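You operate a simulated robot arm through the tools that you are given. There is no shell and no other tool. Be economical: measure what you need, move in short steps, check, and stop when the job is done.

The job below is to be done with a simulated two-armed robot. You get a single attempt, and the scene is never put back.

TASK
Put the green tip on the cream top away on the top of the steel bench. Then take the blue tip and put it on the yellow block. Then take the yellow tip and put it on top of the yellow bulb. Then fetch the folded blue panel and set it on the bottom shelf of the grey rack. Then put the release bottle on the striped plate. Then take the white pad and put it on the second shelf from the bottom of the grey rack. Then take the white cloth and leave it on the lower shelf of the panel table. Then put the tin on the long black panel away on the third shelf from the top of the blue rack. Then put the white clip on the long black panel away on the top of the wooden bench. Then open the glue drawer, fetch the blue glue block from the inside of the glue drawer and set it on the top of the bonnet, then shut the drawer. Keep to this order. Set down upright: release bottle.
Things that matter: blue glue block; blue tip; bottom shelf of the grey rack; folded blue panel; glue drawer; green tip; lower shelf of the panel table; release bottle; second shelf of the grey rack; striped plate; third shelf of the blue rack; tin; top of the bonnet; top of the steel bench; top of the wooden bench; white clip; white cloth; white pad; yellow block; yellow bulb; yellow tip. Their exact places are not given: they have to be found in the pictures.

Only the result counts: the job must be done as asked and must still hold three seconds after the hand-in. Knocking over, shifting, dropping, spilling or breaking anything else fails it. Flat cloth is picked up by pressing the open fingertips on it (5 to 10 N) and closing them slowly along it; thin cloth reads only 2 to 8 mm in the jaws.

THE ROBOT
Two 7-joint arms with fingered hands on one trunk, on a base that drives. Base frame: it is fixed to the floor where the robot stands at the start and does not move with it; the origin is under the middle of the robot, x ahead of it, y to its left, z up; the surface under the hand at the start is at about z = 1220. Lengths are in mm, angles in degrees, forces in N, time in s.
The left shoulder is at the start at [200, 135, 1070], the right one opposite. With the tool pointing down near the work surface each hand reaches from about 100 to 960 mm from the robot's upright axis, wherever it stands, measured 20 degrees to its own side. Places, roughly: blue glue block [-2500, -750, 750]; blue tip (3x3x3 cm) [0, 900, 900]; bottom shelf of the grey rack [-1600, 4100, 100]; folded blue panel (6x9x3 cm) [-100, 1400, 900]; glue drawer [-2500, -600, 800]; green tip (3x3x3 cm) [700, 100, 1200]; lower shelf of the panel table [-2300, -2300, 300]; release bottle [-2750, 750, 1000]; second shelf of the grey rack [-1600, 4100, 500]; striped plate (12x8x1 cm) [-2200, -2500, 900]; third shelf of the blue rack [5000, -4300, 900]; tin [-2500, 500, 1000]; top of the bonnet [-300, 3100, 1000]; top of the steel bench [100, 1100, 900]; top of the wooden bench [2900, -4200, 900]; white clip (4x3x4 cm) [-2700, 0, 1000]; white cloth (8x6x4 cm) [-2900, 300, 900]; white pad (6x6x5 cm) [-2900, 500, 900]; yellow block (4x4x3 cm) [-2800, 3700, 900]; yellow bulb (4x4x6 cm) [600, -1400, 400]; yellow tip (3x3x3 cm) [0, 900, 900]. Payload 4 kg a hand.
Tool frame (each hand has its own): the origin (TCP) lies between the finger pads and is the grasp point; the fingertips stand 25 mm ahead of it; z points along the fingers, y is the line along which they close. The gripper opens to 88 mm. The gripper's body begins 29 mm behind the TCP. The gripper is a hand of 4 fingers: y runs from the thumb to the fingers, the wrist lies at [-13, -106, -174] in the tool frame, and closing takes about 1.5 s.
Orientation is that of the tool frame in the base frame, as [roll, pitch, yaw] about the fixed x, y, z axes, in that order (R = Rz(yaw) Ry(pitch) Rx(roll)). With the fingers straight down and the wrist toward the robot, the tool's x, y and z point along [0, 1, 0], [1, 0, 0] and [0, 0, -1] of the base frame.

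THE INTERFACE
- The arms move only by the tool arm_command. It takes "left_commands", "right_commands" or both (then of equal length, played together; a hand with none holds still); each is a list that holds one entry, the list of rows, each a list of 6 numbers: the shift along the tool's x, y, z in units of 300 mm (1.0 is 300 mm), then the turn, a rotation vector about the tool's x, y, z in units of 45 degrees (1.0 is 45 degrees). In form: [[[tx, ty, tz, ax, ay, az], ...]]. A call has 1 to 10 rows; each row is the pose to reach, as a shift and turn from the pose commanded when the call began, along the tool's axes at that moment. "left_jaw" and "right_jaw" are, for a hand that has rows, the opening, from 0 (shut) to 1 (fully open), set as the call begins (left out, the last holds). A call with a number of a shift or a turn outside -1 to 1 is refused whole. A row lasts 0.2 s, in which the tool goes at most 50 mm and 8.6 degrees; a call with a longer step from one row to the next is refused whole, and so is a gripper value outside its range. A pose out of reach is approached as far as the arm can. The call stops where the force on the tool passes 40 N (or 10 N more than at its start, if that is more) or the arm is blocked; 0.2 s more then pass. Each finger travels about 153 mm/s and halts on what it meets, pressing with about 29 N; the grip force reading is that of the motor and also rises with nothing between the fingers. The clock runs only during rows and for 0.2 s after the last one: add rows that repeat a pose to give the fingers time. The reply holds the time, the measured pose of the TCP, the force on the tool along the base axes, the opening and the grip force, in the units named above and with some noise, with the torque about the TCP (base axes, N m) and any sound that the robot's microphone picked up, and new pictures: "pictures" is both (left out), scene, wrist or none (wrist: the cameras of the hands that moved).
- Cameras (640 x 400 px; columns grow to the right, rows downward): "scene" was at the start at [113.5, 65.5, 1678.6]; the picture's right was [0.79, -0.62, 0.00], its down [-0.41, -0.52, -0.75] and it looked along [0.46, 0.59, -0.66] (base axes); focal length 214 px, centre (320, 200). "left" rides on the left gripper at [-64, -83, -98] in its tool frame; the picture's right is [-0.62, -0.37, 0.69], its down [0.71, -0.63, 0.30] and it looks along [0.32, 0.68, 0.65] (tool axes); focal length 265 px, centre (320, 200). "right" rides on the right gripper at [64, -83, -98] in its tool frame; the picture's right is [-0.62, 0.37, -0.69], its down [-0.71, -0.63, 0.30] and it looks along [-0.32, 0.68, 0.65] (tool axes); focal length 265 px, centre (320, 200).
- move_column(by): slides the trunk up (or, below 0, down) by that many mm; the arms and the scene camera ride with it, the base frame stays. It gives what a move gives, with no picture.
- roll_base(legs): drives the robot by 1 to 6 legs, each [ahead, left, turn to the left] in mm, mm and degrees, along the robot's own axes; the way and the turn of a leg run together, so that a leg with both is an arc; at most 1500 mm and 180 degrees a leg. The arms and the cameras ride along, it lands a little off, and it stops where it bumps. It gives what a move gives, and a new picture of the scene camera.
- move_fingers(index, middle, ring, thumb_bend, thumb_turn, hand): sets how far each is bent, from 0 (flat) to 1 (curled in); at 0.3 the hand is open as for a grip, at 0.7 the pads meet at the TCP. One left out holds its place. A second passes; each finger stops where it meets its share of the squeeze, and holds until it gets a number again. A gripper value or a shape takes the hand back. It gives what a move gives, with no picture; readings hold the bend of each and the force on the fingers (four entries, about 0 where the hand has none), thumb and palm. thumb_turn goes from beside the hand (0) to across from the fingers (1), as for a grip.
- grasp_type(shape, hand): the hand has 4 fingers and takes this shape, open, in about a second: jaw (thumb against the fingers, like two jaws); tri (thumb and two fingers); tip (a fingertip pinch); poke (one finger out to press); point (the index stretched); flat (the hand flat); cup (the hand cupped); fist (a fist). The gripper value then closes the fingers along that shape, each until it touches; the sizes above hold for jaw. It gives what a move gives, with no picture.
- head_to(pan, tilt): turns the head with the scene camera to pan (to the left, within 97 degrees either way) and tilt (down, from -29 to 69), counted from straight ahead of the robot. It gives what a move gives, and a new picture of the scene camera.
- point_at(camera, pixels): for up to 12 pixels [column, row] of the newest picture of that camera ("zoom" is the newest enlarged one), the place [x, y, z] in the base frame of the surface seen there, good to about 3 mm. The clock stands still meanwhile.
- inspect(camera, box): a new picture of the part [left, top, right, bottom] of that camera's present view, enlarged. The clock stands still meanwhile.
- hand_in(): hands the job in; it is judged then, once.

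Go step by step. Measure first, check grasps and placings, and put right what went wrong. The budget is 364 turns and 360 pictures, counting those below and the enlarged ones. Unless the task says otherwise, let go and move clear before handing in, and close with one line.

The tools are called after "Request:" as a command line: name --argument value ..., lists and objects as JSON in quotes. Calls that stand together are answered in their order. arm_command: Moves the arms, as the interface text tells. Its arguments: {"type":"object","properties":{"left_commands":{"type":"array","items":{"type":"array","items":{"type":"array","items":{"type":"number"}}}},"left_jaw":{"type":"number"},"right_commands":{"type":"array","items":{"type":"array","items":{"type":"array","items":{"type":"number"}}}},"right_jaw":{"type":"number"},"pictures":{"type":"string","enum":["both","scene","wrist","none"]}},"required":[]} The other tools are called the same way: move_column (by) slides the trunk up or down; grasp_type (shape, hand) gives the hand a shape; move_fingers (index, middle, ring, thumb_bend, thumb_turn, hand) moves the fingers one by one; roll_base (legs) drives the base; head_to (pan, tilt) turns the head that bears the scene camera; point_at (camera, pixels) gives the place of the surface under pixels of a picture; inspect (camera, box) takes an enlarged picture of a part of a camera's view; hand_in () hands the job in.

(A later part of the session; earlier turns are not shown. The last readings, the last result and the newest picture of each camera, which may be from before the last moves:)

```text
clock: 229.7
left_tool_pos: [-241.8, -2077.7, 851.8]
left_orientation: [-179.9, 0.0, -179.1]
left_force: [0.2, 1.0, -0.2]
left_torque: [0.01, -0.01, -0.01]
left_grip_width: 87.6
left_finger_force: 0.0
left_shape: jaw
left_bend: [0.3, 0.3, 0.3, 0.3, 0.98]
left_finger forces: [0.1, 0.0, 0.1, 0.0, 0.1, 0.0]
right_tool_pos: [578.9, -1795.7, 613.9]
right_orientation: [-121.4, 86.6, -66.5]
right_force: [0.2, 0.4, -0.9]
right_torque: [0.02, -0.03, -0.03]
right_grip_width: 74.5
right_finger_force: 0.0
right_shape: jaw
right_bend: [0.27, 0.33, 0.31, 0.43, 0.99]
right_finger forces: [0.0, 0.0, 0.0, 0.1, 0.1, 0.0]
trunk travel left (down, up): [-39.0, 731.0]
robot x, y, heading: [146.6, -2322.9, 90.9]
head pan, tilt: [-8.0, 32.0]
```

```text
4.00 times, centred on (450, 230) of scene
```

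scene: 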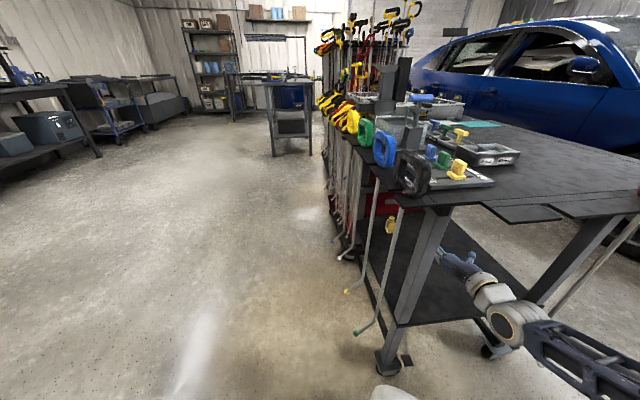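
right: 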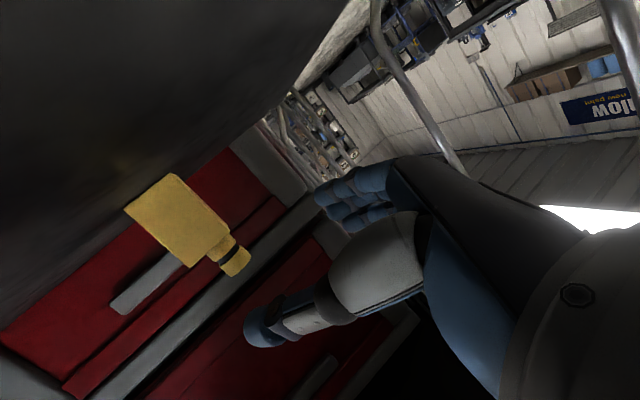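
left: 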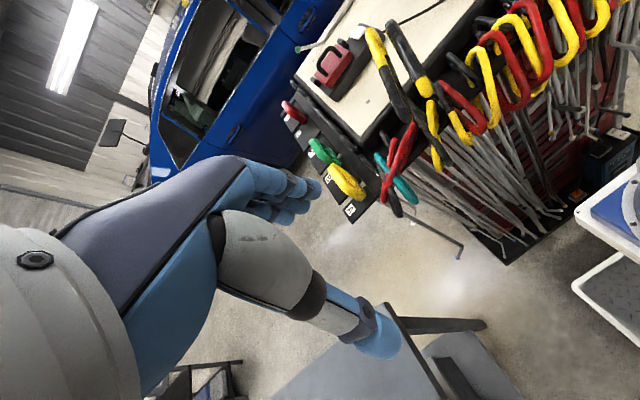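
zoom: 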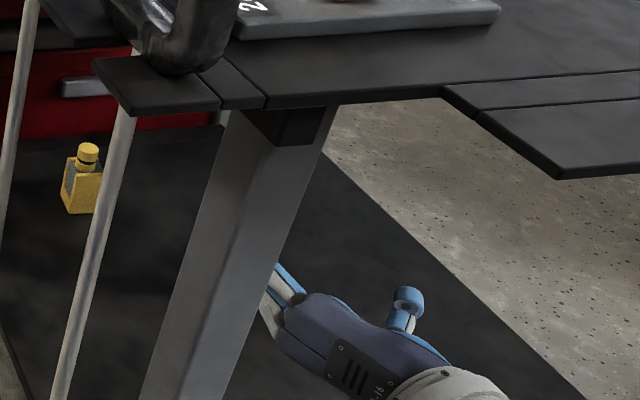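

Yellow tip stands on the bulb. Next the folded blue panel on the steel bench: back out, raise the trunk, and drive to the bench's open left side.

Request:
roll_base --legs '[[-200, 0, 0], [0, 950, 0]]'

Request:
move_column --by 400

Request:
roll_base --legs '[[1500, 0, 0], [1500, 0, 0], [790, 0, 0], [0, 0, -90]]'

Request:
head_to --pan 0 --tilt 40

```text
clock: 235.8
left_tool_pos: [-1191.7, -2262.3, 852.8]
left_orientation: [-179.9, 0.0, 179.3]
left_force: [0.4, -0.5, 0.6]
left_torque: [-0.01, -0.01, 0.0]
left_grip_width: 87.8
left_finger_force: 0.1
left_shape: jaw
left_bend: [0.3, 0.3, 0.3, 0.3, 0.98]
left_finger forces: [0.0, 0.0, 0.0, 0.0, 0.0, 0.0]
right_tool_pos: [-365.5, -2002.1, 612.8]
right_orientation: [-124.6, 86.7, -71.2]
right_force: [1.0, -0.9, 0.5]
right_torque: [0.02, -0.05, 0.01]
right_grip_width: 74.8
right_finger_force: 0.1
right_shape: jaw
right_bend: [0.27, 0.33, 0.31, 0.43, 0.99]
right_finger forces: [0.0, 0.0, 0.0, 0.1, 0.0, 0.0]
trunk travel left (down, up): [-39.0, 731.0]
robot x, y, heading: [-812.7, -2517.4, 89.6]
head pan, tilt: [-8.0, 32.0]
```

scene: 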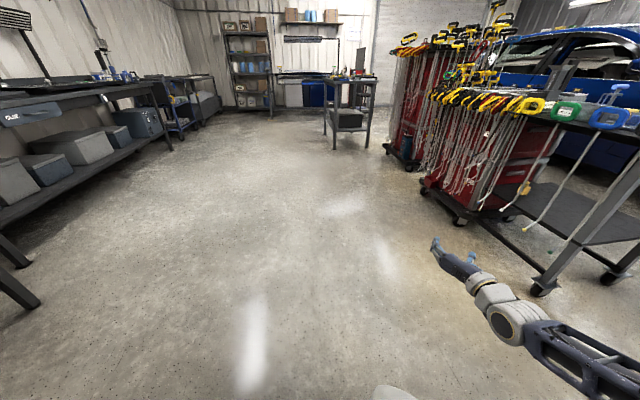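

```text
clock: 239.7
left_tool_pos: [-1191.7, -2262.9, 1253.6]
left_orientation: [-179.9, 0.0, 179.3]
left_force: [-0.5, -0.3, -0.1]
left_torque: [-0.01, -0.01, 0.0]
left_grip_width: 87.8
left_finger_force: 0.0
left_shape: jaw
left_bend: [0.3, 0.3, 0.3, 0.3, 0.98]
left_finger forces: [0.0, 0.0, 0.0, 0.0, 0.0, 0.0]
right_tool_pos: [-364.2, -2003.5, 1014.8]
right_orientation: [-123.7, 86.7, -70.4]
right_force: [1.2, -0.1, 0.4]
right_torque: [0.03, -0.04, -0.01]
right_grip_width: 74.5
right_finger_force: 0.1
right_shape: jaw
right_bend: [0.27, 0.33, 0.31, 0.43, 0.99]
right_finger forces: [0.0, 0.0, 0.0, 0.0, 0.1, 0.1]
trunk travel left (down, up): [-439.0, 331.0]
robot x, y, heading: [-811.9, -2518.5, 89.4]
head pan, tilt: [-8.0, 32.0]
```

```text
clock: 261.9
left_tool_pos: [-473.3, 1615.4, 1253.1]
left_orientation: [-179.9, 0.0, 85.6]
left_force: [-0.4, -0.2, -0.1]
left_torque: [0.02, 0.02, 0.01]
left_grip_width: 87.7
left_finger_force: 0.0
left_shape: jaw
left_bend: [0.3, 0.3, 0.3, 0.3, 0.98]
left_finger forces: [0.0, 0.1, 0.0, 0.0, 0.0, 0.1]
right_tool_pos: [-269.7, 772.6, 1014.0]
right_orientation: [-123.3, 86.5, -163.8]
right_force: [0.4, -0.3, -0.1]
right_torque: [0.01, 0.03, -0.04]
right_grip_width: 74.6
right_finger_force: 0.0
right_shape: jaw
right_bend: [0.27, 0.33, 0.31, 0.43, 0.99]
right_finger forces: [0.0, 0.0, 0.0, 0.0, 0.0, 0.0]
trunk travel left (down, up): [-439.0, 331.0]
robot x, y, heading: [-755.8, 1250.6, -4.5]
head pan, tilt: [-8.0, 32.0]
```

scene: 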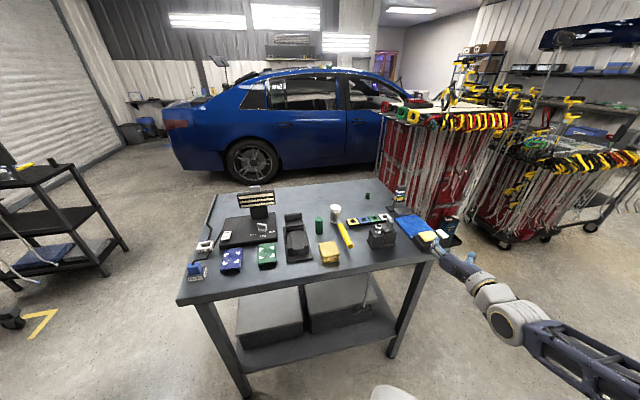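

```text
clock: 262.5
left_tool_pos: [-472.6, 1615.4, 1252.3]
left_orientation: [-179.9, 0.0, 85.5]
left_force: [-0.1, -0.1, -0.4]
left_torque: [0.01, 0.0, -0.02]
left_grip_width: 87.7
left_finger_force: 0.1
left_shape: jaw
left_bend: [0.3, 0.3, 0.3, 0.3, 0.98]
left_finger forces: [0.1, 0.1, 0.0, 0.1, 0.1, 0.1]
right_tool_pos: [-268.3, 770.8, 1014.7]
right_orientation: [-124.7, 86.6, -165.1]
right_force: [0.0, -0.2, 0.2]
right_torque: [-0.01, -0.01, -0.01]
right_grip_width: 74.4
right_finger_force: 0.0
right_shape: jaw
right_bend: [0.27, 0.33, 0.31, 0.43, 0.99]
right_finger forces: [0.0, 0.1, 0.1, 0.1, 0.0, 0.1]
trunk travel left (down, up): [-439.0, 331.0]
robot x, y, heading: [-758.2, 1252.5, -4.5]
head pan, tilt: [0.0, 40.0]
```

scene: 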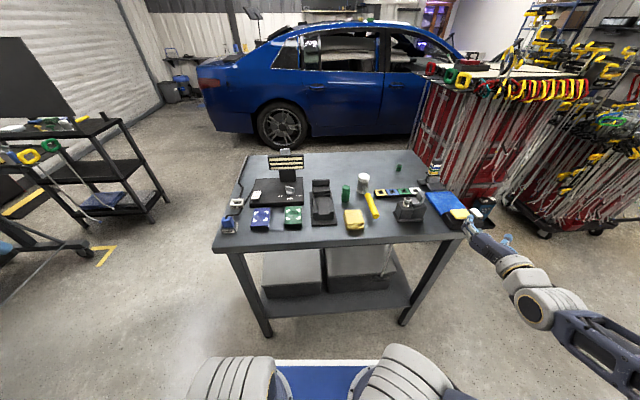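

The folded blue panel (dark blue, printed) is at (261,218), next to a green one. Zoom and measure.

Request:
inspect --camera "scene" --box '[210, 150, 350, 250]'

Request:
point_at --camera "zoom" --pixels '[[235, 300], [190, 290], [285, 285], [190, 345], [285, 340], [240, 345], [340, 340], [90, 330], [120, 230], [235, 265], [335, 300]]'

```text
4.00 times, centred on (280, 200) of scene
```

zoom: 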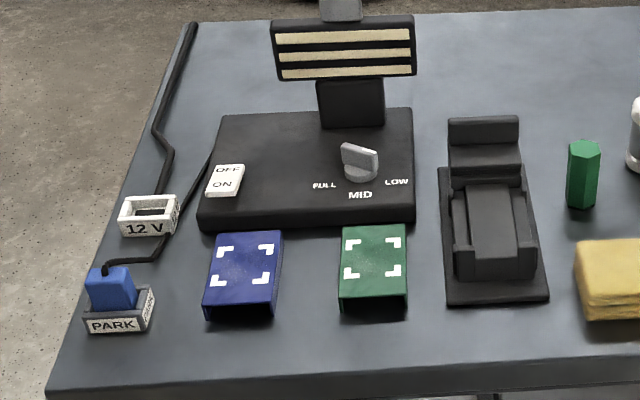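

```text
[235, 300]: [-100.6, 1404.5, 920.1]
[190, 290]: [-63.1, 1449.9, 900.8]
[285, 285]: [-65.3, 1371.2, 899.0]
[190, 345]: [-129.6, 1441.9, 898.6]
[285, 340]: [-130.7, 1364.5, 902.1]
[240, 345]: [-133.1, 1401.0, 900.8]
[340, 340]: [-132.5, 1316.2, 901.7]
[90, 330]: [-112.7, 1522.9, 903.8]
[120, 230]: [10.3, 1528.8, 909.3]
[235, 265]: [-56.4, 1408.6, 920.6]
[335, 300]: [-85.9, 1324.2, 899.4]
```

The blue panel (top z≈921, ~60 wide in y, center ≈(−70,1405)) has room either side. I'll grasp it across y with the left hand; moving there in two steps with a 90° turn.

Request:
move_column --by -80

Request:
arm_command --left_commands '[[[-0.05, 0.12, 0, 0, 0, 0.16], [-0.1, 0.24, 0, 0, 0, 0.32], [-0.15, 0.36, 0, 0, 0, 0.48], [-0.2, 0.48, 0, 0, 0, 0.64], [-0.25, 0.6, 0, 0, 0, 0.8], [-0.3, 0.7, 0, 0, 0, 0.95]]]' --left_jaw 1 --pictures "none"

```text
clock: 263.7
left_tool_pos: [-474.5, 1614.2, 1173.3]
left_orientation: [180.0, 0.1, 85.5]
left_force: [-0.3, 0.1, 0.5]
left_torque: [0.03, 0.0, 0.01]
left_grip_width: 87.7
left_finger_force: 0.1
left_shape: jaw
left_bend: [0.3, 0.3, 0.3, 0.3, 0.98]
left_finger forces: [0.0, 0.0, 0.0, 0.0, 0.0, 0.1]
right_tool_pos: [-269.2, 773.3, 933.7]
right_orientation: [-122.7, 86.7, -163.1]
right_force: [-0.9, 0.0, 0.0]
right_torque: [0.02, 0.03, 0.01]
right_grip_width: 74.3
right_finger_force: 0.1
right_shape: jaw
right_bend: [0.27, 0.33, 0.31, 0.43, 0.99]
right_finger forces: [0.0, 0.1, 0.0, 0.1, 0.1, 0.0]
trunk travel left (down, up): [-359.0, 411.0]
robot x, y, heading: [-756.9, 1252.1, -4.4]
head pan, tilt: [0.0, 40.0]
```

```text
clock: 265.1
left_tool_pos: [-270.8, 1508.4, 1172.0]
left_orientation: [-179.9, 0.0, 42.9]
left_force: [0.2, 0.0, 0.7]
left_torque: [0.02, -0.03, -0.02]
left_grip_width: 87.6
left_finger_force: 0.0
left_shape: jaw
left_bend: [0.3, 0.3, 0.3, 0.3, 0.98]
left_finger forces: [0.1, 0.0, 0.1, 0.1, 0.1, 0.0]
right_tool_pos: [-269.0, 772.1, 933.5]
right_orientation: [-122.9, 86.7, -163.2]
right_force: [-0.3, -0.2, 0.0]
right_torque: [-0.01, -0.01, 0.0]
right_grip_width: 74.8
right_finger_force: 0.0
right_shape: jaw
right_bend: [0.27, 0.33, 0.31, 0.43, 0.99]
right_finger forces: [0.0, 0.0, 0.0, 0.0, 0.0, 0.1]
trunk travel left (down, up): [-359.0, 411.0]
robot x, y, heading: [-756.8, 1253.7, -4.4]
head pan, tilt: [0.0, 40.0]
```

Request:
arm_command --left_commands '[[[0.043, 0.118, 0.02, 0, 0, 0.16], [0.086, 0.236, 0.04, 0, 0, 0.32], [0.128, 0.354, 0.06, 0, 0, 0.48], [0.171, 0.472, 0.08, 0, 0, 0.64], [0.214, 0.59, 0.1, 0, 0, 0.8], [0.257, 0.708, 0.15, 0, 0, 0.953], [0.257, 0.708, 0.3, 0, 0, 0.953], [0.257, 0.708, 0.3, 0, 0, 0.953]]]' --pictures "both"

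```text
clock: 266.9
left_tool_pos: [-71.8, 1402.6, 1081.0]
left_orientation: [180.0, 0.1, -0.1]
left_force: [0.0, -0.8, 0.3]
left_torque: [0.0, -0.01, 0.03]
left_grip_width: 87.5
left_finger_force: 0.2
left_shape: jaw
left_bend: [0.3, 0.3, 0.3, 0.3, 0.98]
left_finger forces: [0.0, 0.0, 0.1, 0.0, 0.0, 0.1]
left hand out of reach, approached as far as the arm can: row 6
right_tool_pos: [-269.5, 772.8, 934.0]
right_orientation: [-124.8, 86.7, -165.3]
right_force: [0.0, 0.3, 0.8]
right_torque: [-0.01, 0.02, 0.01]
right_grip_width: 74.9
right_finger_force: 0.0
right_shape: jaw
right_bend: [0.27, 0.33, 0.31, 0.43, 0.99]
right_finger forces: [0.1, 0.0, 0.0, 0.1, 0.0, 0.0]
trunk travel left (down, up): [-359.0, 411.0]
robot x, y, heading: [-755.2, 1251.6, -4.4]
head pan, tilt: [0.0, 40.0]
```

scene: 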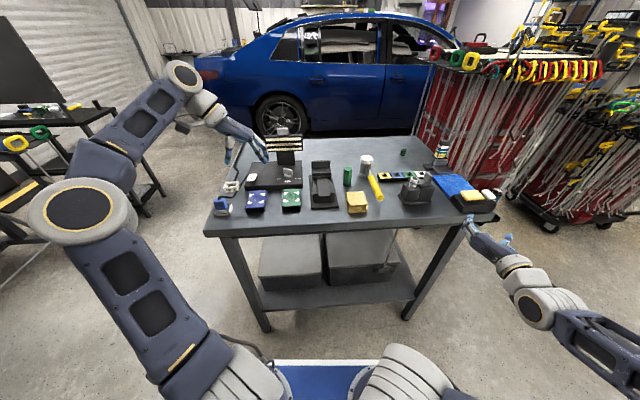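
left: 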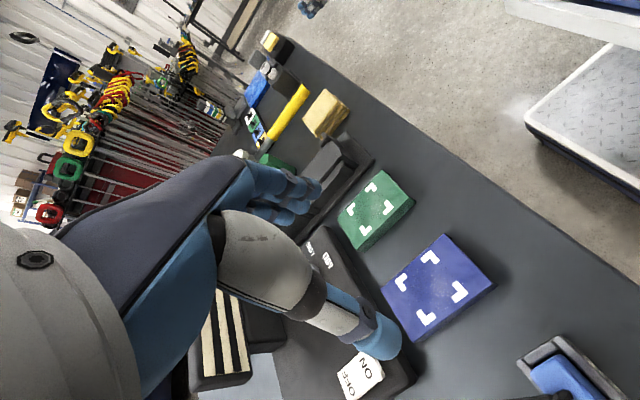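

Panel seen at left-wrist (440,285). Measure corners.

Request:
point_at --camera "left" --pixels '[[438, 286], [445, 237], [490, 282], [385, 285], [418, 338], [465, 258], [405, 312], [416, 262], [410, 205], [540, 345], [352, 388]]'

Request:
inspect --camera "left" --box '[330, 190, 560, 390]'

```text
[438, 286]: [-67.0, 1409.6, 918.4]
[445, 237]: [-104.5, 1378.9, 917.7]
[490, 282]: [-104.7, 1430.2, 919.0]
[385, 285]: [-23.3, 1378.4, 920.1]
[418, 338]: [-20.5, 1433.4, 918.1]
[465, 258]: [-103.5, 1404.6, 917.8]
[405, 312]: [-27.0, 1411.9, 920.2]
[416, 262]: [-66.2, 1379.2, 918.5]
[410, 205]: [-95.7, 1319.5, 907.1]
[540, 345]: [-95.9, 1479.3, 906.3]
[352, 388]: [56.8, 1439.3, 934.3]
```

```text
2.00 times, centred on (445, 290) of left
```

zoom: 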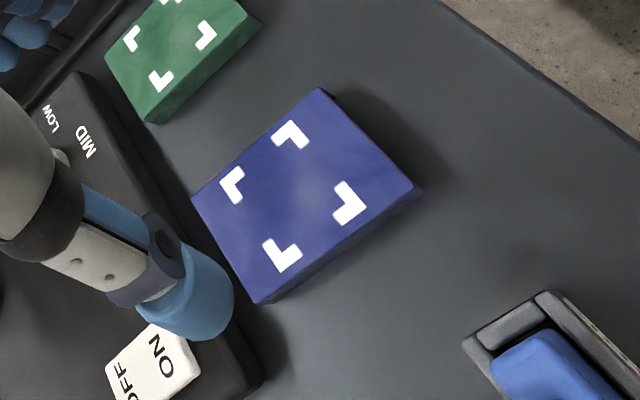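

Panel spans x −107..−18, y 1376..1436, top 919. I descend to TCP z≈929 with jaws fully open.

Request:
arm_command --left_commands '[[[-0.012, -0.011, 0.12, 0, 0, 0], [-0.012, -0.011, 0.26, 0, 0, 0], [-0.012, -0.011, 0.4, 0, 0, 0], [-0.012, -0.011, 0.48, 0, 0, 0], [-0.012, -0.011, 0.508, 0, 0, 0], [-0.012, -0.011, 0.508, 0, 0, 0]]]' --pictures "wrist"

```text
clock: 268.3
left_tool_pos: [-73.5, 1409.1, 928.1]
left_orientation: [-180.0, 0.1, 0.1]
left_force: [-0.1, -0.6, 0.7]
left_torque: [0.0, -0.02, -0.04]
left_grip_width: 87.9
left_finger_force: 0.1
left_shape: jaw
left_bend: [0.3, 0.3, 0.3, 0.3, 0.98]
left_finger forces: [0.1, 0.1, 0.0, 0.0, 0.1, 0.1]
right_tool_pos: [-269.0, 773.5, 933.1]
right_orientation: [-125.1, 86.7, -165.5]
right_force: [0.9, 0.0, 0.6]
right_torque: [-0.01, 0.0, -0.02]
right_grip_width: 74.8
right_finger_force: 0.1
right_shape: jaw
right_bend: [0.27, 0.33, 0.31, 0.43, 0.99]
right_finger forces: [0.1, 0.1, 0.1, 0.0, 0.0, 0.0]
trunk travel left (down, up): [-359.0, 411.0]
robot x, y, heading: [-754.2, 1250.4, -4.4]
head pan, tilt: [0.0, 40.0]
```

left: 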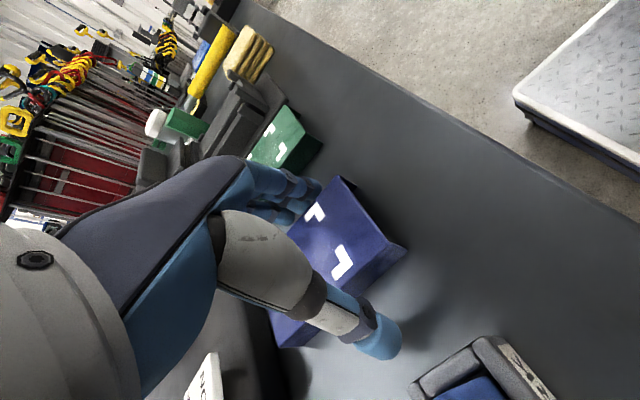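

Fingers straddle the panel. Close.

Request:
arm_command --left_commands '[[[0, 0, 0, 0, 0, 0], [0, 0, 0, 0, 0, 0], [0, 0, 0, 0, 0, 0], [0, 0, 0, 0, 0, 0], [0, 0, 0, 0, 0, 0], [0, 0, 0, 0, 0, 0]]]' --left_jaw 0 --pictures "wrist"

```text
clock: 269.7
left_tool_pos: [-74.9, 1409.8, 929.7]
left_orientation: [-180.0, 0.1, 0.0]
left_force: [0.5, -0.6, 0.8]
left_torque: [-0.01, -0.02, 0.02]
left_grip_width: 51.9
left_finger_force: 28.9
left_shape: jaw
left_bend: [0.74, 0.42, 0.39, 0.63, 0.99]
left_finger forces: [15.0, 7.9, 3.6, 0.0, 26.3, 0.0]
right_tool_pos: [-267.0, 771.7, 934.2]
right_orientation: [-123.9, 86.7, -164.4]
right_force: [0.2, 0.1, -0.3]
right_torque: [0.01, -0.03, 0.0]
right_grip_width: 74.6
right_finger_force: 0.0
right_shape: jaw
right_bend: [0.27, 0.33, 0.31, 0.43, 0.99]
right_finger forces: [0.0, 0.0, 0.1, 0.0, 0.1, 0.0]
trunk travel left (down, up): [-359.0, 411.0]
robot x, y, heading: [-760.1, 1253.4, -4.5]
head pan, tilt: [0.0, 40.0]
```

left: 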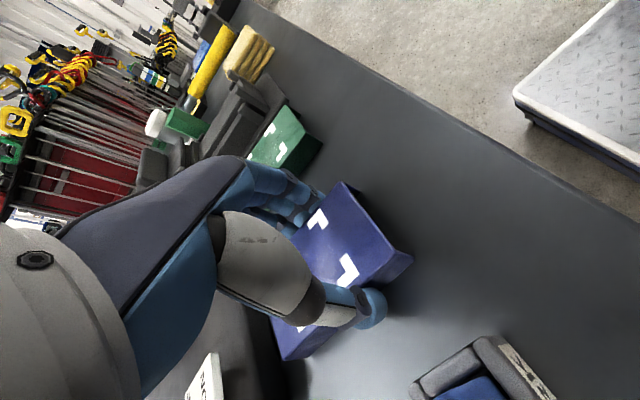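

Held (52 mm, 26 N). Lift.

Request:
arm_command --left_commands '[[[0, 0, -0.05, 0, 0, 0], [0, 0, -0.15, 0, 0, 0], [0, 0, -0.3, 0, 0, 0], [0, 0, -0.45, 0, 0, 0], [0, 0, -0.6, 0, 0, 0], [0, 0, -0.6, 0, 0, 0]]]' --pictures "both"

```text
clock: 271.1
left_tool_pos: [-73.8, 1409.6, 1100.0]
left_orientation: [180.0, 0.1, 0.0]
left_force: [0.2, 0.2, -0.5]
left_torque: [-0.01, 0.0, 0.02]
left_grip_width: 51.9
left_finger_force: 28.6
left_shape: jaw
left_bend: [0.74, 0.42, 0.39, 0.63, 0.99]
left_finger forces: [15.0, 7.8, 3.7, 0.1, 26.4, 0.0]
left hand out of reach, approached as far as the arm can: row 5, 6
right_tool_pos: [-269.7, 772.0, 934.0]
right_orientation: [-124.6, 86.5, -165.0]
right_force: [0.4, 0.7, -0.3]
right_torque: [0.01, -0.01, -0.04]
right_grip_width: 74.4
right_finger_force: 0.0
right_shape: jaw
right_bend: [0.27, 0.33, 0.31, 0.43, 0.99]
right_finger forces: [0.0, 0.0, 0.1, 0.1, 0.0, 0.0]
trunk travel left (down, up): [-359.0, 411.0]
robot x, y, heading: [-755.0, 1249.5, -4.7]
head pan, tilt: [0.0, 40.0]
```

scene: 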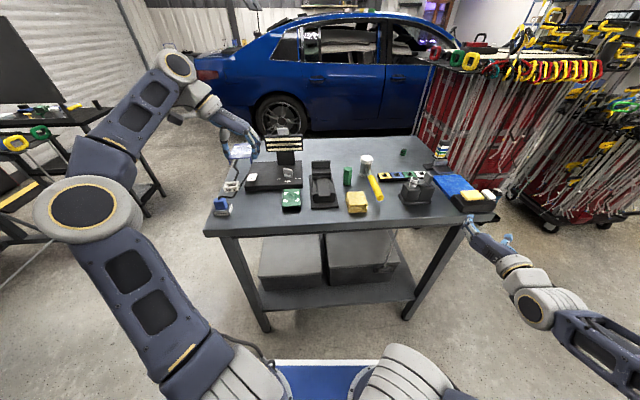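
left: 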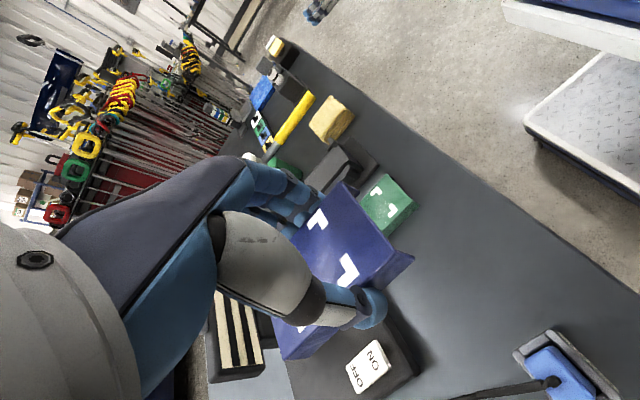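

Panel is up. I draw it back toward the robot while turning the wrist inward.

Request:
arm_command --left_commands '[[[-0.13, -0.03, 0, 0, 0, -0.14], [-0.26, -0.06, 0, 0, 0, -0.28], [-0.4, -0.1, 0, 0, 0, -0.42], [-0.53, -0.13, 0, 0, 0, -0.56], [-0.66, -0.16, 0, 0, 0, -0.7], [-0.79, -0.2, 0, 0, 0, -0.84], [-0.92, -0.233, 0, 0, 0, -0.95]]]' --pictures "none"

Request:
arm_command --left_commands '[[[0, 0, 0, 0, 0, -0.16], [0, 0, 0, 0, 0, -0.32], [0, 0, 0, 0, 0, -0.48], [0, 0, 0, 0, 0, -0.64], [0, 0, 0, 0, 0, -0.8], [0, 0, 0, 0, 0, -0.93]]]' --pictures "scene"

```text
clock: 272.7
left_tool_pos: [-347.4, 1479.7, 1100.2]
left_orientation: [-179.9, 0.1, 42.9]
left_force: [0.6, 0.0, -0.8]
left_torque: [-0.02, 0.02, 0.02]
left_grip_width: 51.2
left_finger_force: 28.9
left_shape: jaw
left_bend: [0.74, 0.43, 0.4, 0.63, 0.99]
left_finger forces: [15.0, 7.9, 3.5, 0.0, 26.4, 0.0]
right_tool_pos: [-269.5, 771.9, 934.3]
right_orientation: [-123.7, 86.7, -164.1]
right_force: [-0.1, -0.5, 0.6]
right_torque: [-0.01, -0.01, 0.01]
right_grip_width: 74.6
right_finger_force: 0.0
right_shape: jaw
right_bend: [0.27, 0.33, 0.31, 0.43, 0.99]
right_finger forces: [0.1, 0.0, 0.1, 0.0, 0.0, 0.1]
trunk travel left (down, up): [-359.0, 411.0]
robot x, y, heading: [-755.9, 1247.4, -4.3]
head pan, tilt: [0.0, 40.0]
```

```text
clock: 274.1
left_tool_pos: [-350.1, 1478.4, 1100.1]
left_orientation: [-179.9, 0.0, 84.9]
left_force: [0.2, -0.8, -0.1]
left_torque: [-0.02, 0.03, 0.03]
left_grip_width: 51.5
left_finger_force: 29.2
left_shape: jaw
left_bend: [0.74, 0.43, 0.4, 0.63, 0.99]
left_finger forces: [15.2, 7.8, 3.7, 0.1, 26.6, 0.0]
right_tool_pos: [-267.8, 772.3, 934.4]
right_orientation: [-124.0, 86.6, -164.5]
right_force: [0.2, 0.9, -0.3]
right_torque: [-0.01, 0.0, 0.0]
right_grip_width: 74.8
right_finger_force: 0.1
right_shape: jaw
right_bend: [0.27, 0.33, 0.31, 0.43, 0.99]
right_finger forces: [0.0, 0.1, 0.1, 0.0, 0.1, 0.0]
trunk travel left (down, up): [-359.0, 411.0]
robot x, y, heading: [-755.0, 1248.7, -4.1]
head pan, tilt: [0.0, 40.0]
```

scene: 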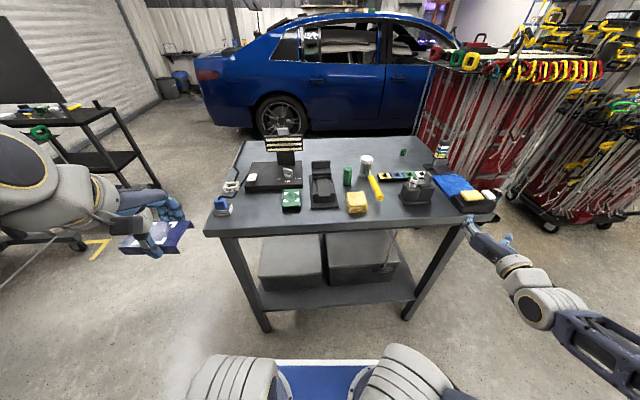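

Before the rack I tuck the right hand (point down, closer in) so it won't stick out.

Request:
arm_command --right_commands '[[[-0.06, 0.065, -0.1, 0, 0.167, 0], [-0.12, 0.13, -0.2, 0, 0.333, 0], [-0.18, 0.195, -0.3, 0, 0.5, 0], [-0.24, 0.26, -0.4, 0, 0.667, 0], [-0.3, 0.325, -0.5, 0, 0.833, 0], [-0.36, 0.39, -0.6, 0, 1, 0]]]' --pictures "none"

Request:
arm_command --right_commands '[[[0, 0, 0, 0, 0.167, 0], [0, 0, 0, 0, 0.333, 0], [0, 0, 0, 0, 0.5, 0], [0, 0, 0, 0, 0.667, 0], [0, 0, 0, 0, 0.833, 0], [0, 0, 0, 0, 1, 0]]]' --pictures "scene"

```text
clock: 275.5
left_tool_pos: [-345.8, 1476.7, 1095.9]
left_orientation: [-179.7, -0.3, 84.6]
left_force: [0.1, -0.1, -0.5]
left_torque: [0.01, 0.0, 0.01]
left_grip_width: 51.4
left_finger_force: 29.0
left_shape: jaw
left_bend: [0.74, 0.43, 0.4, 0.63, 0.99]
left_finger forces: [15.1, 7.9, 3.7, 0.0, 26.5, 0.0]
right_tool_pos: [-317.6, 980.7, 1037.3]
right_orientation: [-176.4, 42.6, 143.1]
right_force: [-0.4, -0.2, -0.5]
right_torque: [0.03, -0.01, 0.04]
right_grip_width: 74.6
right_finger_force: 0.1
right_shape: jaw
right_bend: [0.27, 0.33, 0.31, 0.43, 0.99]
right_finger forces: [0.1, 0.0, 0.0, 0.1, 0.0, 0.0]
trunk travel left (down, up): [-359.0, 411.0]
robot x, y, heading: [-755.3, 1254.2, -4.5]
head pan, tilt: [0.0, 40.0]
```

```text
clock: 276.9
left_tool_pos: [-350.1, 1479.7, 1100.0]
left_orientation: [-179.9, 0.0, 84.5]
left_force: [0.5, -0.4, -0.2]
left_torque: [-0.01, -0.03, -0.01]
left_grip_width: 52.0
left_finger_force: 29.1
left_shape: jaw
left_bend: [0.74, 0.43, 0.4, 0.63, 0.99]
left_finger forces: [15.3, 7.8, 3.8, 0.0, 26.8, 0.1]
right_tool_pos: [-323.9, 979.4, 1042.4]
right_orientation: [-177.3, -1.9, 139.6]
right_force: [0.0, 0.2, -0.5]
right_torque: [0.01, 0.0, -0.01]
right_grip_width: 74.5
right_finger_force: 0.1
right_shape: jaw
right_bend: [0.27, 0.33, 0.31, 0.43, 0.99]
right_finger forces: [0.1, 0.1, 0.0, 0.0, 0.1, 0.1]
trunk travel left (down, up): [-359.0, 411.0]
robot x, y, heading: [-755.2, 1252.4, -4.6]
head pan, tilt: [0.0, 40.0]
```

scene: 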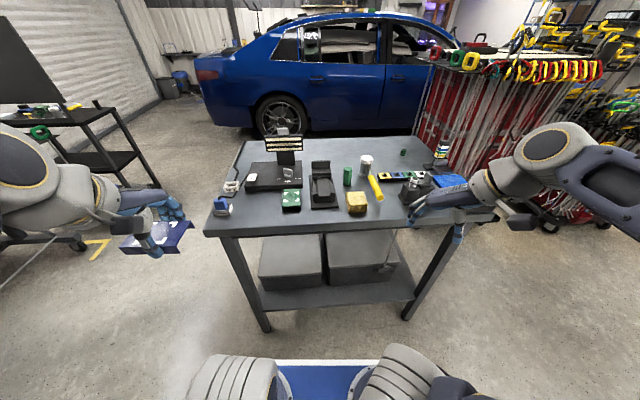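

Hands tucked. I drive: back 640, turn left 94.5°, ahead 1500 toward the rack, then look.

Request:
roll_base --legs '[[-660, 0, 0], [0, 0, 94.5], [1400, 0, 0]]'

Request:
head_to --pan -15 --tilt 35

```text
clock: 290.5
left_tool_pos: [-1666.0, 3039.1, 1099.2]
left_orientation: [-179.9, -0.1, 178.8]
left_force: [-0.1, -0.6, -0.8]
left_torque: [0.01, -0.01, -0.01]
left_grip_width: 51.5
left_finger_force: 28.9
left_shape: jaw
left_bend: [0.74, 0.43, 0.4, 0.63, 0.99]
left_finger forces: [15.2, 7.8, 3.7, 0.0, 26.5, 0.0]
right_tool_pos: [-1170.3, 3101.1, 1041.9]
right_orientation: [-177.2, -1.8, -126.3]
right_force: [0.3, 0.8, -1.3]
right_torque: [0.01, -0.01, 0.05]
right_grip_width: 74.9
right_finger_force: 0.1
right_shape: jaw
right_bend: [0.27, 0.33, 0.31, 0.43, 0.98]
right_finger forces: [0.1, 0.1, 0.1, 0.0, 0.1, 0.0]
trunk travel left (down, up): [-359.0, 411.0]
robot x, y, heading: [-1406.1, 2649.3, 89.8]
head pan, tilt: [0.0, 40.0]
stopped in leg 3: the robot was blocked; the commanded pose is now the measured one
```

scene: 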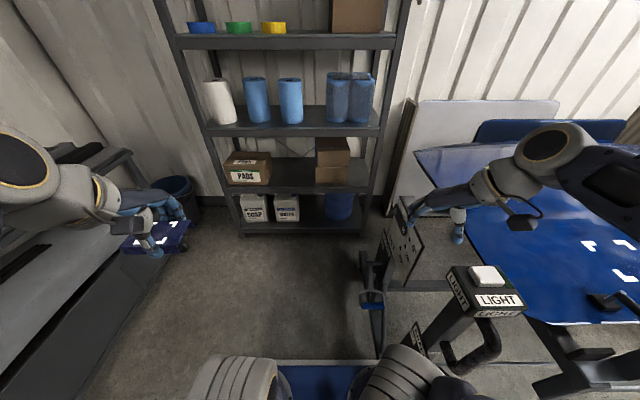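

```text
clock: 291.3
left_tool_pos: [-1667.8, 3038.4, 1100.2]
left_orientation: [-179.9, 0.0, 178.8]
left_force: [1.2, 0.5, -1.0]
left_torque: [0.03, -0.02, -0.05]
left_grip_width: 51.4
left_finger_force: 29.0
left_shape: jaw
left_bend: [0.74, 0.43, 0.4, 0.63, 0.99]
left_finger forces: [15.2, 7.8, 3.7, 0.0, 26.6, 0.1]
right_tool_pos: [-1170.5, 3098.9, 1043.0]
right_orientation: [-177.2, -1.8, -126.3]
right_force: [1.0, 0.2, -0.9]
right_torque: [0.0, 0.03, -0.02]
right_grip_width: 74.8
right_finger_force: 0.0
right_shape: jaw
right_bend: [0.27, 0.33, 0.31, 0.43, 0.98]
right_finger forces: [0.0, 0.0, 0.0, 0.1, 0.0, 0.0]
trunk travel left (down, up): [-359.0, 411.0]
robot x, y, heading: [-1410.1, 2650.0, 89.8]
head pan, tilt: [-15.0, 35.0]
```

scene: 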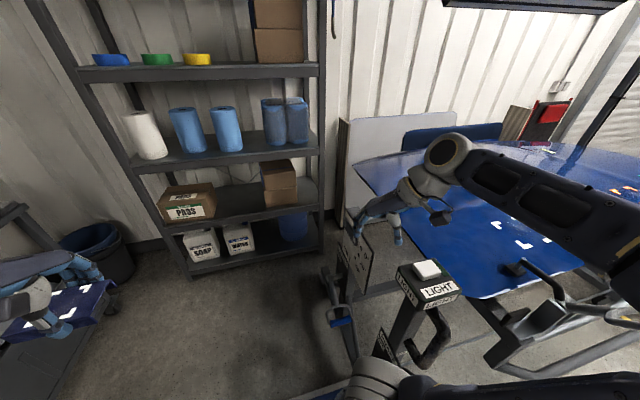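

The base was blocked by the stand's frame on my right-front. I back off 60 mm and measure the frame.

Request:
roll_base --legs '[[-60, 0, 0]]'

Request:
point_at --camera "scene" --pixels '[[342, 320], [350, 355], [352, 260], [330, 290], [400, 300], [390, 345], [430, 275], [440, 330], [345, 390], [320, 250], [470, 285], [300, 385]]'

```text
clock: 292.2
left_tool_pos: [-1665.6, 2978.3, 1100.8]
left_orientation: [-180.0, 0.0, 178.9]
left_force: [0.1, 0.0, -1.1]
left_torque: [0.0, -0.01, -0.02]
left_grip_width: 51.5
left_finger_force: 29.5
left_shape: jaw
left_bend: [0.74, 0.43, 0.4, 0.63, 0.99]
left_finger forces: [15.1, 7.9, 3.6, 0.1, 26.7, 0.0]
right_tool_pos: [-1170.8, 3041.1, 1042.5]
right_orientation: [-177.3, -1.8, -126.2]
right_force: [0.1, 5.4, 1.4]
right_torque: [0.09, 0.01, 0.23]
right_grip_width: 74.4
right_finger_force: 0.0
right_shape: jaw
right_bend: [0.27, 0.33, 0.31, 0.46, 1.0]
right_finger forces: [0.0, 0.1, 0.0, 0.0, 5.7, 0.0]
trunk travel left (down, up): [-359.0, 411.0]
robot x, y, heading: [-1409.2, 2592.1, 90.2]
head pan, tilt: [-15.0, 35.0]
```

scene: 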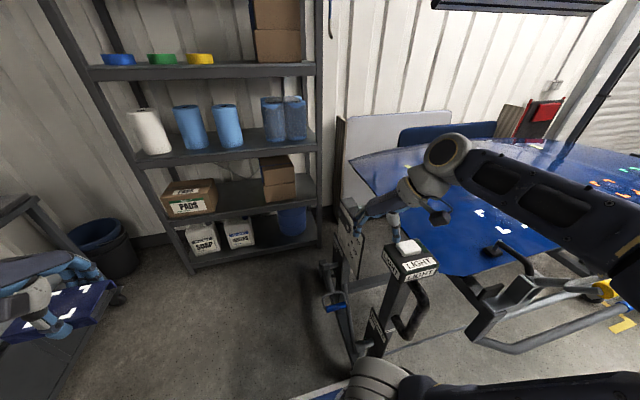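

```text
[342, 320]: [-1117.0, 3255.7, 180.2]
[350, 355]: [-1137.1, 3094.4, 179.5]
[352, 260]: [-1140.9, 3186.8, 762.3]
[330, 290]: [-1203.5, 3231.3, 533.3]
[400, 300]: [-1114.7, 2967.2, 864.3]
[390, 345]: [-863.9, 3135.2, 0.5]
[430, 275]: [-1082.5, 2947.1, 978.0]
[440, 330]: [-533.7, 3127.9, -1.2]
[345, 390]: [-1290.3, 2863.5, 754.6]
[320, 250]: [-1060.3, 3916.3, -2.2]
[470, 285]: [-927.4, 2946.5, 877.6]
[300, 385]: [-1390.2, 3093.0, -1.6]
```

The LIGHT post at (−1115,2967) blocked the base corner, and now the right thumb reads 5.7 N. I lift the right hand clear and look.

Request:
arm_command --right_commands '[[[0, 0, -0.1, 0, 0, 0], [0, 0, -0.25, 0, 0, 0], [0, 0, -0.4, 0, 0, 0], [0, 0, -0.55, 0, 0, 0]]]' --pictures "both"

```text
clock: 293.2
left_tool_pos: [-1666.5, 2978.8, 1100.3]
left_orientation: [-179.9, 0.1, 178.9]
left_force: [0.5, -1.1, 0.0]
left_torque: [-0.03, -0.04, 0.02]
left_grip_width: 51.5
left_finger_force: 28.5
left_shape: jaw
left_bend: [0.74, 0.43, 0.4, 0.63, 0.99]
left_finger forces: [15.2, 7.8, 3.7, 0.0, 26.5, 0.1]
right_tool_pos: [-1174.7, 3048.6, 1207.1]
right_orientation: [-177.3, -1.9, -126.2]
right_force: [0.3, 0.6, -0.9]
right_torque: [0.01, 0.0, -0.01]
right_grip_width: 74.7
right_finger_force: 0.0
right_shape: jaw
right_bend: [0.27, 0.33, 0.31, 0.43, 0.99]
right_finger forces: [0.1, 0.1, 0.0, 0.0, 0.0, 0.1]
trunk travel left (down, up): [-359.0, 411.0]
robot x, y, heading: [-1411.1, 2586.6, 90.0]
head pan, tilt: [-15.0, 35.0]
```

scene: 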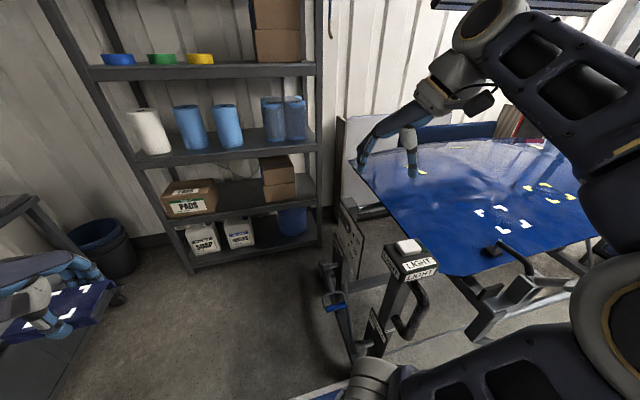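
right: 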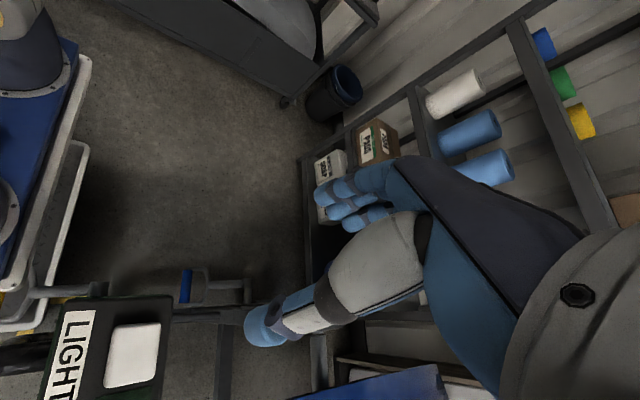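

The hand is clear and nothing moved. The stand limits x, so I'll go up at axis x≈−1560. First pull the right hand back 150 mm.

Request:
arm_command --right_commands '[[[0.1, -0.073, 0, 0, 0, 0], [0.2, -0.147, 0, 0, 0, 0], [0.3, -0.22, 0, 0, 0, 0], [0.404, -0.294, 0, 0, 0, 0]]]' --pictures "none"

Request:
roll_base --legs '[[0, 155, 0], [600, 0, 0]]'

Request:
head_to --pan 0 --tilt 45

```text
clock: 294.2
left_tool_pos: [-1667.1, 2978.0, 1100.8]
left_orientation: [-180.0, 0.0, 178.9]
left_force: [0.2, 0.1, -0.4]
left_torque: [0.01, 0.01, -0.02]
left_grip_width: 51.3
left_finger_force: 29.7
left_shape: jaw
left_bend: [0.74, 0.43, 0.4, 0.63, 0.99]
left_finger forces: [15.2, 7.8, 3.6, 0.1, 26.7, 0.1]
right_tool_pos: [-1177.1, 2896.2, 1216.2]
right_orientation: [-177.3, -1.8, -126.1]
right_force: [0.1, 0.5, -0.1]
right_torque: [0.0, -0.01, -0.01]
right_grip_width: 74.8
right_finger_force: 0.1
right_shape: jaw
right_bend: [0.27, 0.33, 0.31, 0.43, 0.99]
right_finger forces: [0.0, 0.0, 0.1, 0.0, 0.0, 0.0]
trunk travel left (down, up): [-359.0, 411.0]
robot x, y, heading: [-1409.9, 2591.5, 89.8]
head pan, tilt: [-15.0, 35.0]
```

```text
clock: 298.6
left_tool_pos: [-1828.1, 3559.8, 1101.1]
left_orientation: [-179.9, 0.1, 179.5]
left_force: [-0.1, 0.2, -1.1]
left_torque: [0.04, -0.01, -0.03]
left_grip_width: 51.7
left_finger_force: 29.2
left_shape: jaw
left_bend: [0.74, 0.43, 0.4, 0.63, 0.99]
left_finger forces: [15.2, 7.9, 3.6, 0.0, 26.6, 0.1]
right_tool_pos: [-1336.4, 3485.6, 1214.5]
right_orientation: [-177.3, -1.7, -125.6]
right_force: [-0.8, -0.3, 0.9]
right_torque: [0.02, -0.02, -0.02]
right_grip_width: 74.8
right_finger_force: 0.1
right_shape: jaw
right_bend: [0.27, 0.33, 0.31, 0.43, 0.99]
right_finger forces: [0.0, 0.0, 0.1, 0.0, 0.0, 0.0]
trunk travel left (down, up): [-359.0, 411.0]
robot x, y, heading: [-1567.5, 3174.3, 90.4]
head pan, tilt: [-15.0, 35.0]
```

scene: 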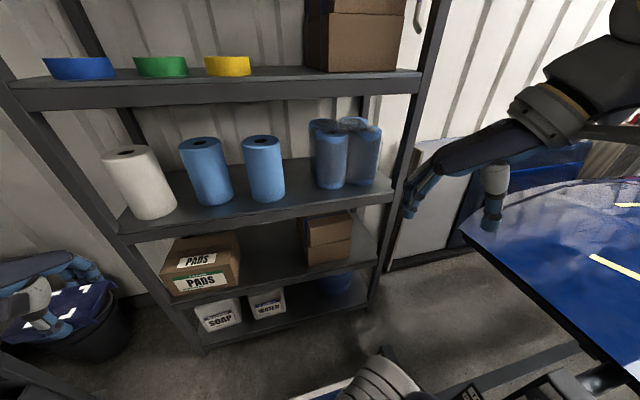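

```text
clock: 299.4
left_tool_pos: [-1828.1, 3560.4, 1099.7]
left_orientation: [-179.9, 0.0, 179.5]
left_force: [0.1, 0.0, 0.2]
left_torque: [-0.01, 0.01, 0.01]
left_grip_width: 51.5
left_finger_force: 29.0
left_shape: jaw
left_bend: [0.74, 0.43, 0.4, 0.63, 0.99]
left_finger forces: [15.2, 7.7, 3.6, 0.1, 26.7, 0.1]
right_tool_pos: [-1337.3, 3485.6, 1214.5]
right_orientation: [-177.3, -1.8, -125.5]
right_force: [0.0, 0.6, -0.2]
right_torque: [0.0, 0.0, 0.01]
right_grip_width: 74.8
right_finger_force: 0.0
right_shape: jaw
right_bend: [0.27, 0.33, 0.31, 0.43, 0.99]
right_finger forces: [0.1, 0.0, 0.1, 0.0, 0.0, 0.0]
trunk travel left (down, up): [-359.0, 411.0]
robot x, y, heading: [-1566.6, 3172.8, 90.5]
head pan, tilt: [0.0, 45.0]
```

scene: 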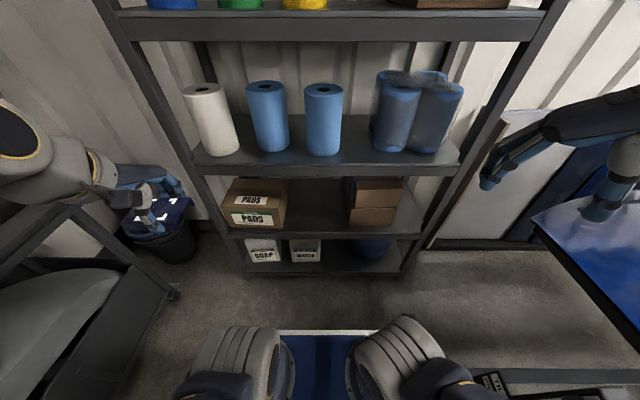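

The right elbow hangs over the bonnet, so before lowering I bring the right hand to the forward center (elbow then sits above the shoulder).

Request:
arm_command --right_commands '[[[-0.03, 0.124, 0, 0, 0, 0.12], [-0.06, 0.248, 0, 0, 0, 0.24], [-0.09, 0.372, 0, 0, 0, 0.36], [-0.12, 0.496, 0, 0, 0, 0.48], [-0.147, 0.62, 0, 0, 0, 0.6]]]' --pictures "none"

Request:
arm_command --right_commands '[[[0.03, 0.124, 0, 0, 0, 0.12], [0.06, 0.248, 0, 0, 0, 0.24], [0.09, 0.372, 0, 0, 0, 0.36], [0.12, 0.496, 0, 0, 0, 0.48], [0.148, 0.62, 0, 0, 0, 0.6]]]' --pictures "scene"

```text
clock: 300.6
left_tool_pos: [-1827.5, 3561.6, 1099.5]
left_orientation: [-179.9, 0.0, 179.6]
left_force: [0.5, -0.7, -1.4]
left_torque: [-0.03, -0.01, 0.01]
left_grip_width: 51.2
left_finger_force: 28.9
left_shape: jaw
left_bend: [0.74, 0.43, 0.4, 0.63, 0.99]
left_finger forces: [15.1, 7.9, 3.6, 0.0, 26.6, 0.1]
right_tool_pos: [-1464.9, 3627.6, 1206.3]
right_orientation: [-176.8, -0.4, -152.7]
right_force: [0.5, 0.7, -0.4]
right_torque: [-0.02, 0.01, -0.01]
right_grip_width: 74.6
right_finger_force: 0.0
right_shape: jaw
right_bend: [0.27, 0.33, 0.31, 0.43, 0.99]
right_finger forces: [0.0, 0.0, 0.1, 0.1, 0.1, 0.1]
trunk travel left (down, up): [-359.0, 411.0]
robot x, y, heading: [-1567.1, 3176.0, 90.7]
head pan, tilt: [0.0, 45.0]
```

```text
clock: 301.8
left_tool_pos: [-1827.8, 3560.5, 1100.6]
left_orientation: [-179.9, 0.1, 179.6]
left_force: [0.1, 0.1, -0.3]
left_torque: [-0.02, -0.01, 0.01]
left_grip_width: 51.4
left_finger_force: 29.0
left_shape: jaw
left_bend: [0.74, 0.43, 0.4, 0.63, 0.99]
left_finger forces: [15.3, 7.8, 3.7, 0.1, 26.6, 0.0]
right_tool_pos: [-1588.3, 3772.5, 1196.7]
right_orientation: [-177.0, 1.1, -179.6]
right_force: [-0.5, 0.2, 0.0]
right_torque: [-0.01, -0.01, -0.03]
right_grip_width: 74.7
right_finger_force: 0.0
right_shape: jaw
right_bend: [0.27, 0.33, 0.31, 0.43, 0.99]
right_finger forces: [0.0, 0.1, 0.0, 0.0, 0.1, 0.0]
trunk travel left (down, up): [-359.0, 411.0]
robot x, y, heading: [-1563.5, 3180.2, 90.4]
head pan, tilt: [0.0, 45.0]
```

scene: 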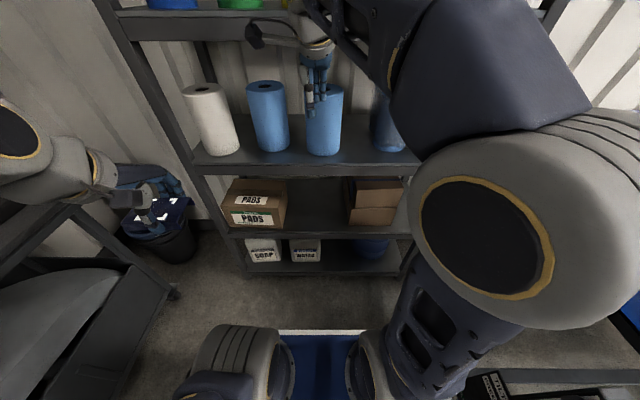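

Right elbow is in. I check the left elbow against the panel table before lowering.

Request:
point_at --camera "scene" --pixels '[[15, 140], [60, 165], [40, 240], [100, 180], [75, 215], [10, 215], [550, 230], [395, 200], [415, 270]]'

Request:
head_to --pan 50 --tilt 40

```text
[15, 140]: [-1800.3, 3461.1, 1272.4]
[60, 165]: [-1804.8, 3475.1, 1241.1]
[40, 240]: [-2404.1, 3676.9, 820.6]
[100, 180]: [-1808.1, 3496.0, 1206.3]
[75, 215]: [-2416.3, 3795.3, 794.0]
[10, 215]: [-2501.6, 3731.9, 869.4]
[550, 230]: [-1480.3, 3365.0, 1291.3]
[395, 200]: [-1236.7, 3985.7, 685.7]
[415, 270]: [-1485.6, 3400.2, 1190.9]
```

```text
clock: 302.9
left_tool_pos: [-1828.0, 3561.0, 1099.6]
left_orientation: [-179.9, 0.0, 179.5]
left_force: [0.5, -0.3, -1.0]
left_torque: [-0.01, 0.02, -0.03]
left_grip_width: 51.1
left_finger_force: 28.9
left_shape: jaw
left_bend: [0.74, 0.43, 0.4, 0.63, 0.99]
left_finger forces: [15.2, 7.8, 3.6, 0.0, 26.6, 0.0]
right_tool_pos: [-1588.1, 3772.9, 1195.3]
right_orientation: [-176.9, 1.2, -179.5]
right_force: [0.4, -0.5, -0.6]
right_torque: [-0.04, 0.0, 0.01]
right_grip_width: 74.8
right_finger_force: 0.1
right_shape: jaw
right_bend: [0.27, 0.33, 0.31, 0.43, 0.99]
right_finger forces: [0.1, 0.1, 0.0, 0.0, 0.0, 0.1]
trunk travel left (down, up): [-359.0, 411.0]
robot x, y, heading: [-1566.9, 3175.4, 90.4]
head pan, tilt: [50.0, 40.0]
```

scene: 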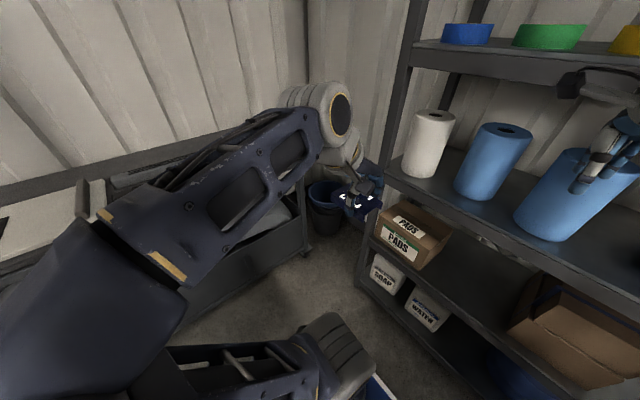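

Request:
point_at --camera "scene" --pixels '[[40, 300], [130, 230], [150, 330], [200, 200], [20, 370], [280, 150], [230, 180]]'

```text
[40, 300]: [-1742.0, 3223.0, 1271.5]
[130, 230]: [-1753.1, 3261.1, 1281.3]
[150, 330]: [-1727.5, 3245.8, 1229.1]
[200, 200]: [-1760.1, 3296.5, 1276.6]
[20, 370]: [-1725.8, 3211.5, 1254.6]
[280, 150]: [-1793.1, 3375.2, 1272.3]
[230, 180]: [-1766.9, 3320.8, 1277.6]
```

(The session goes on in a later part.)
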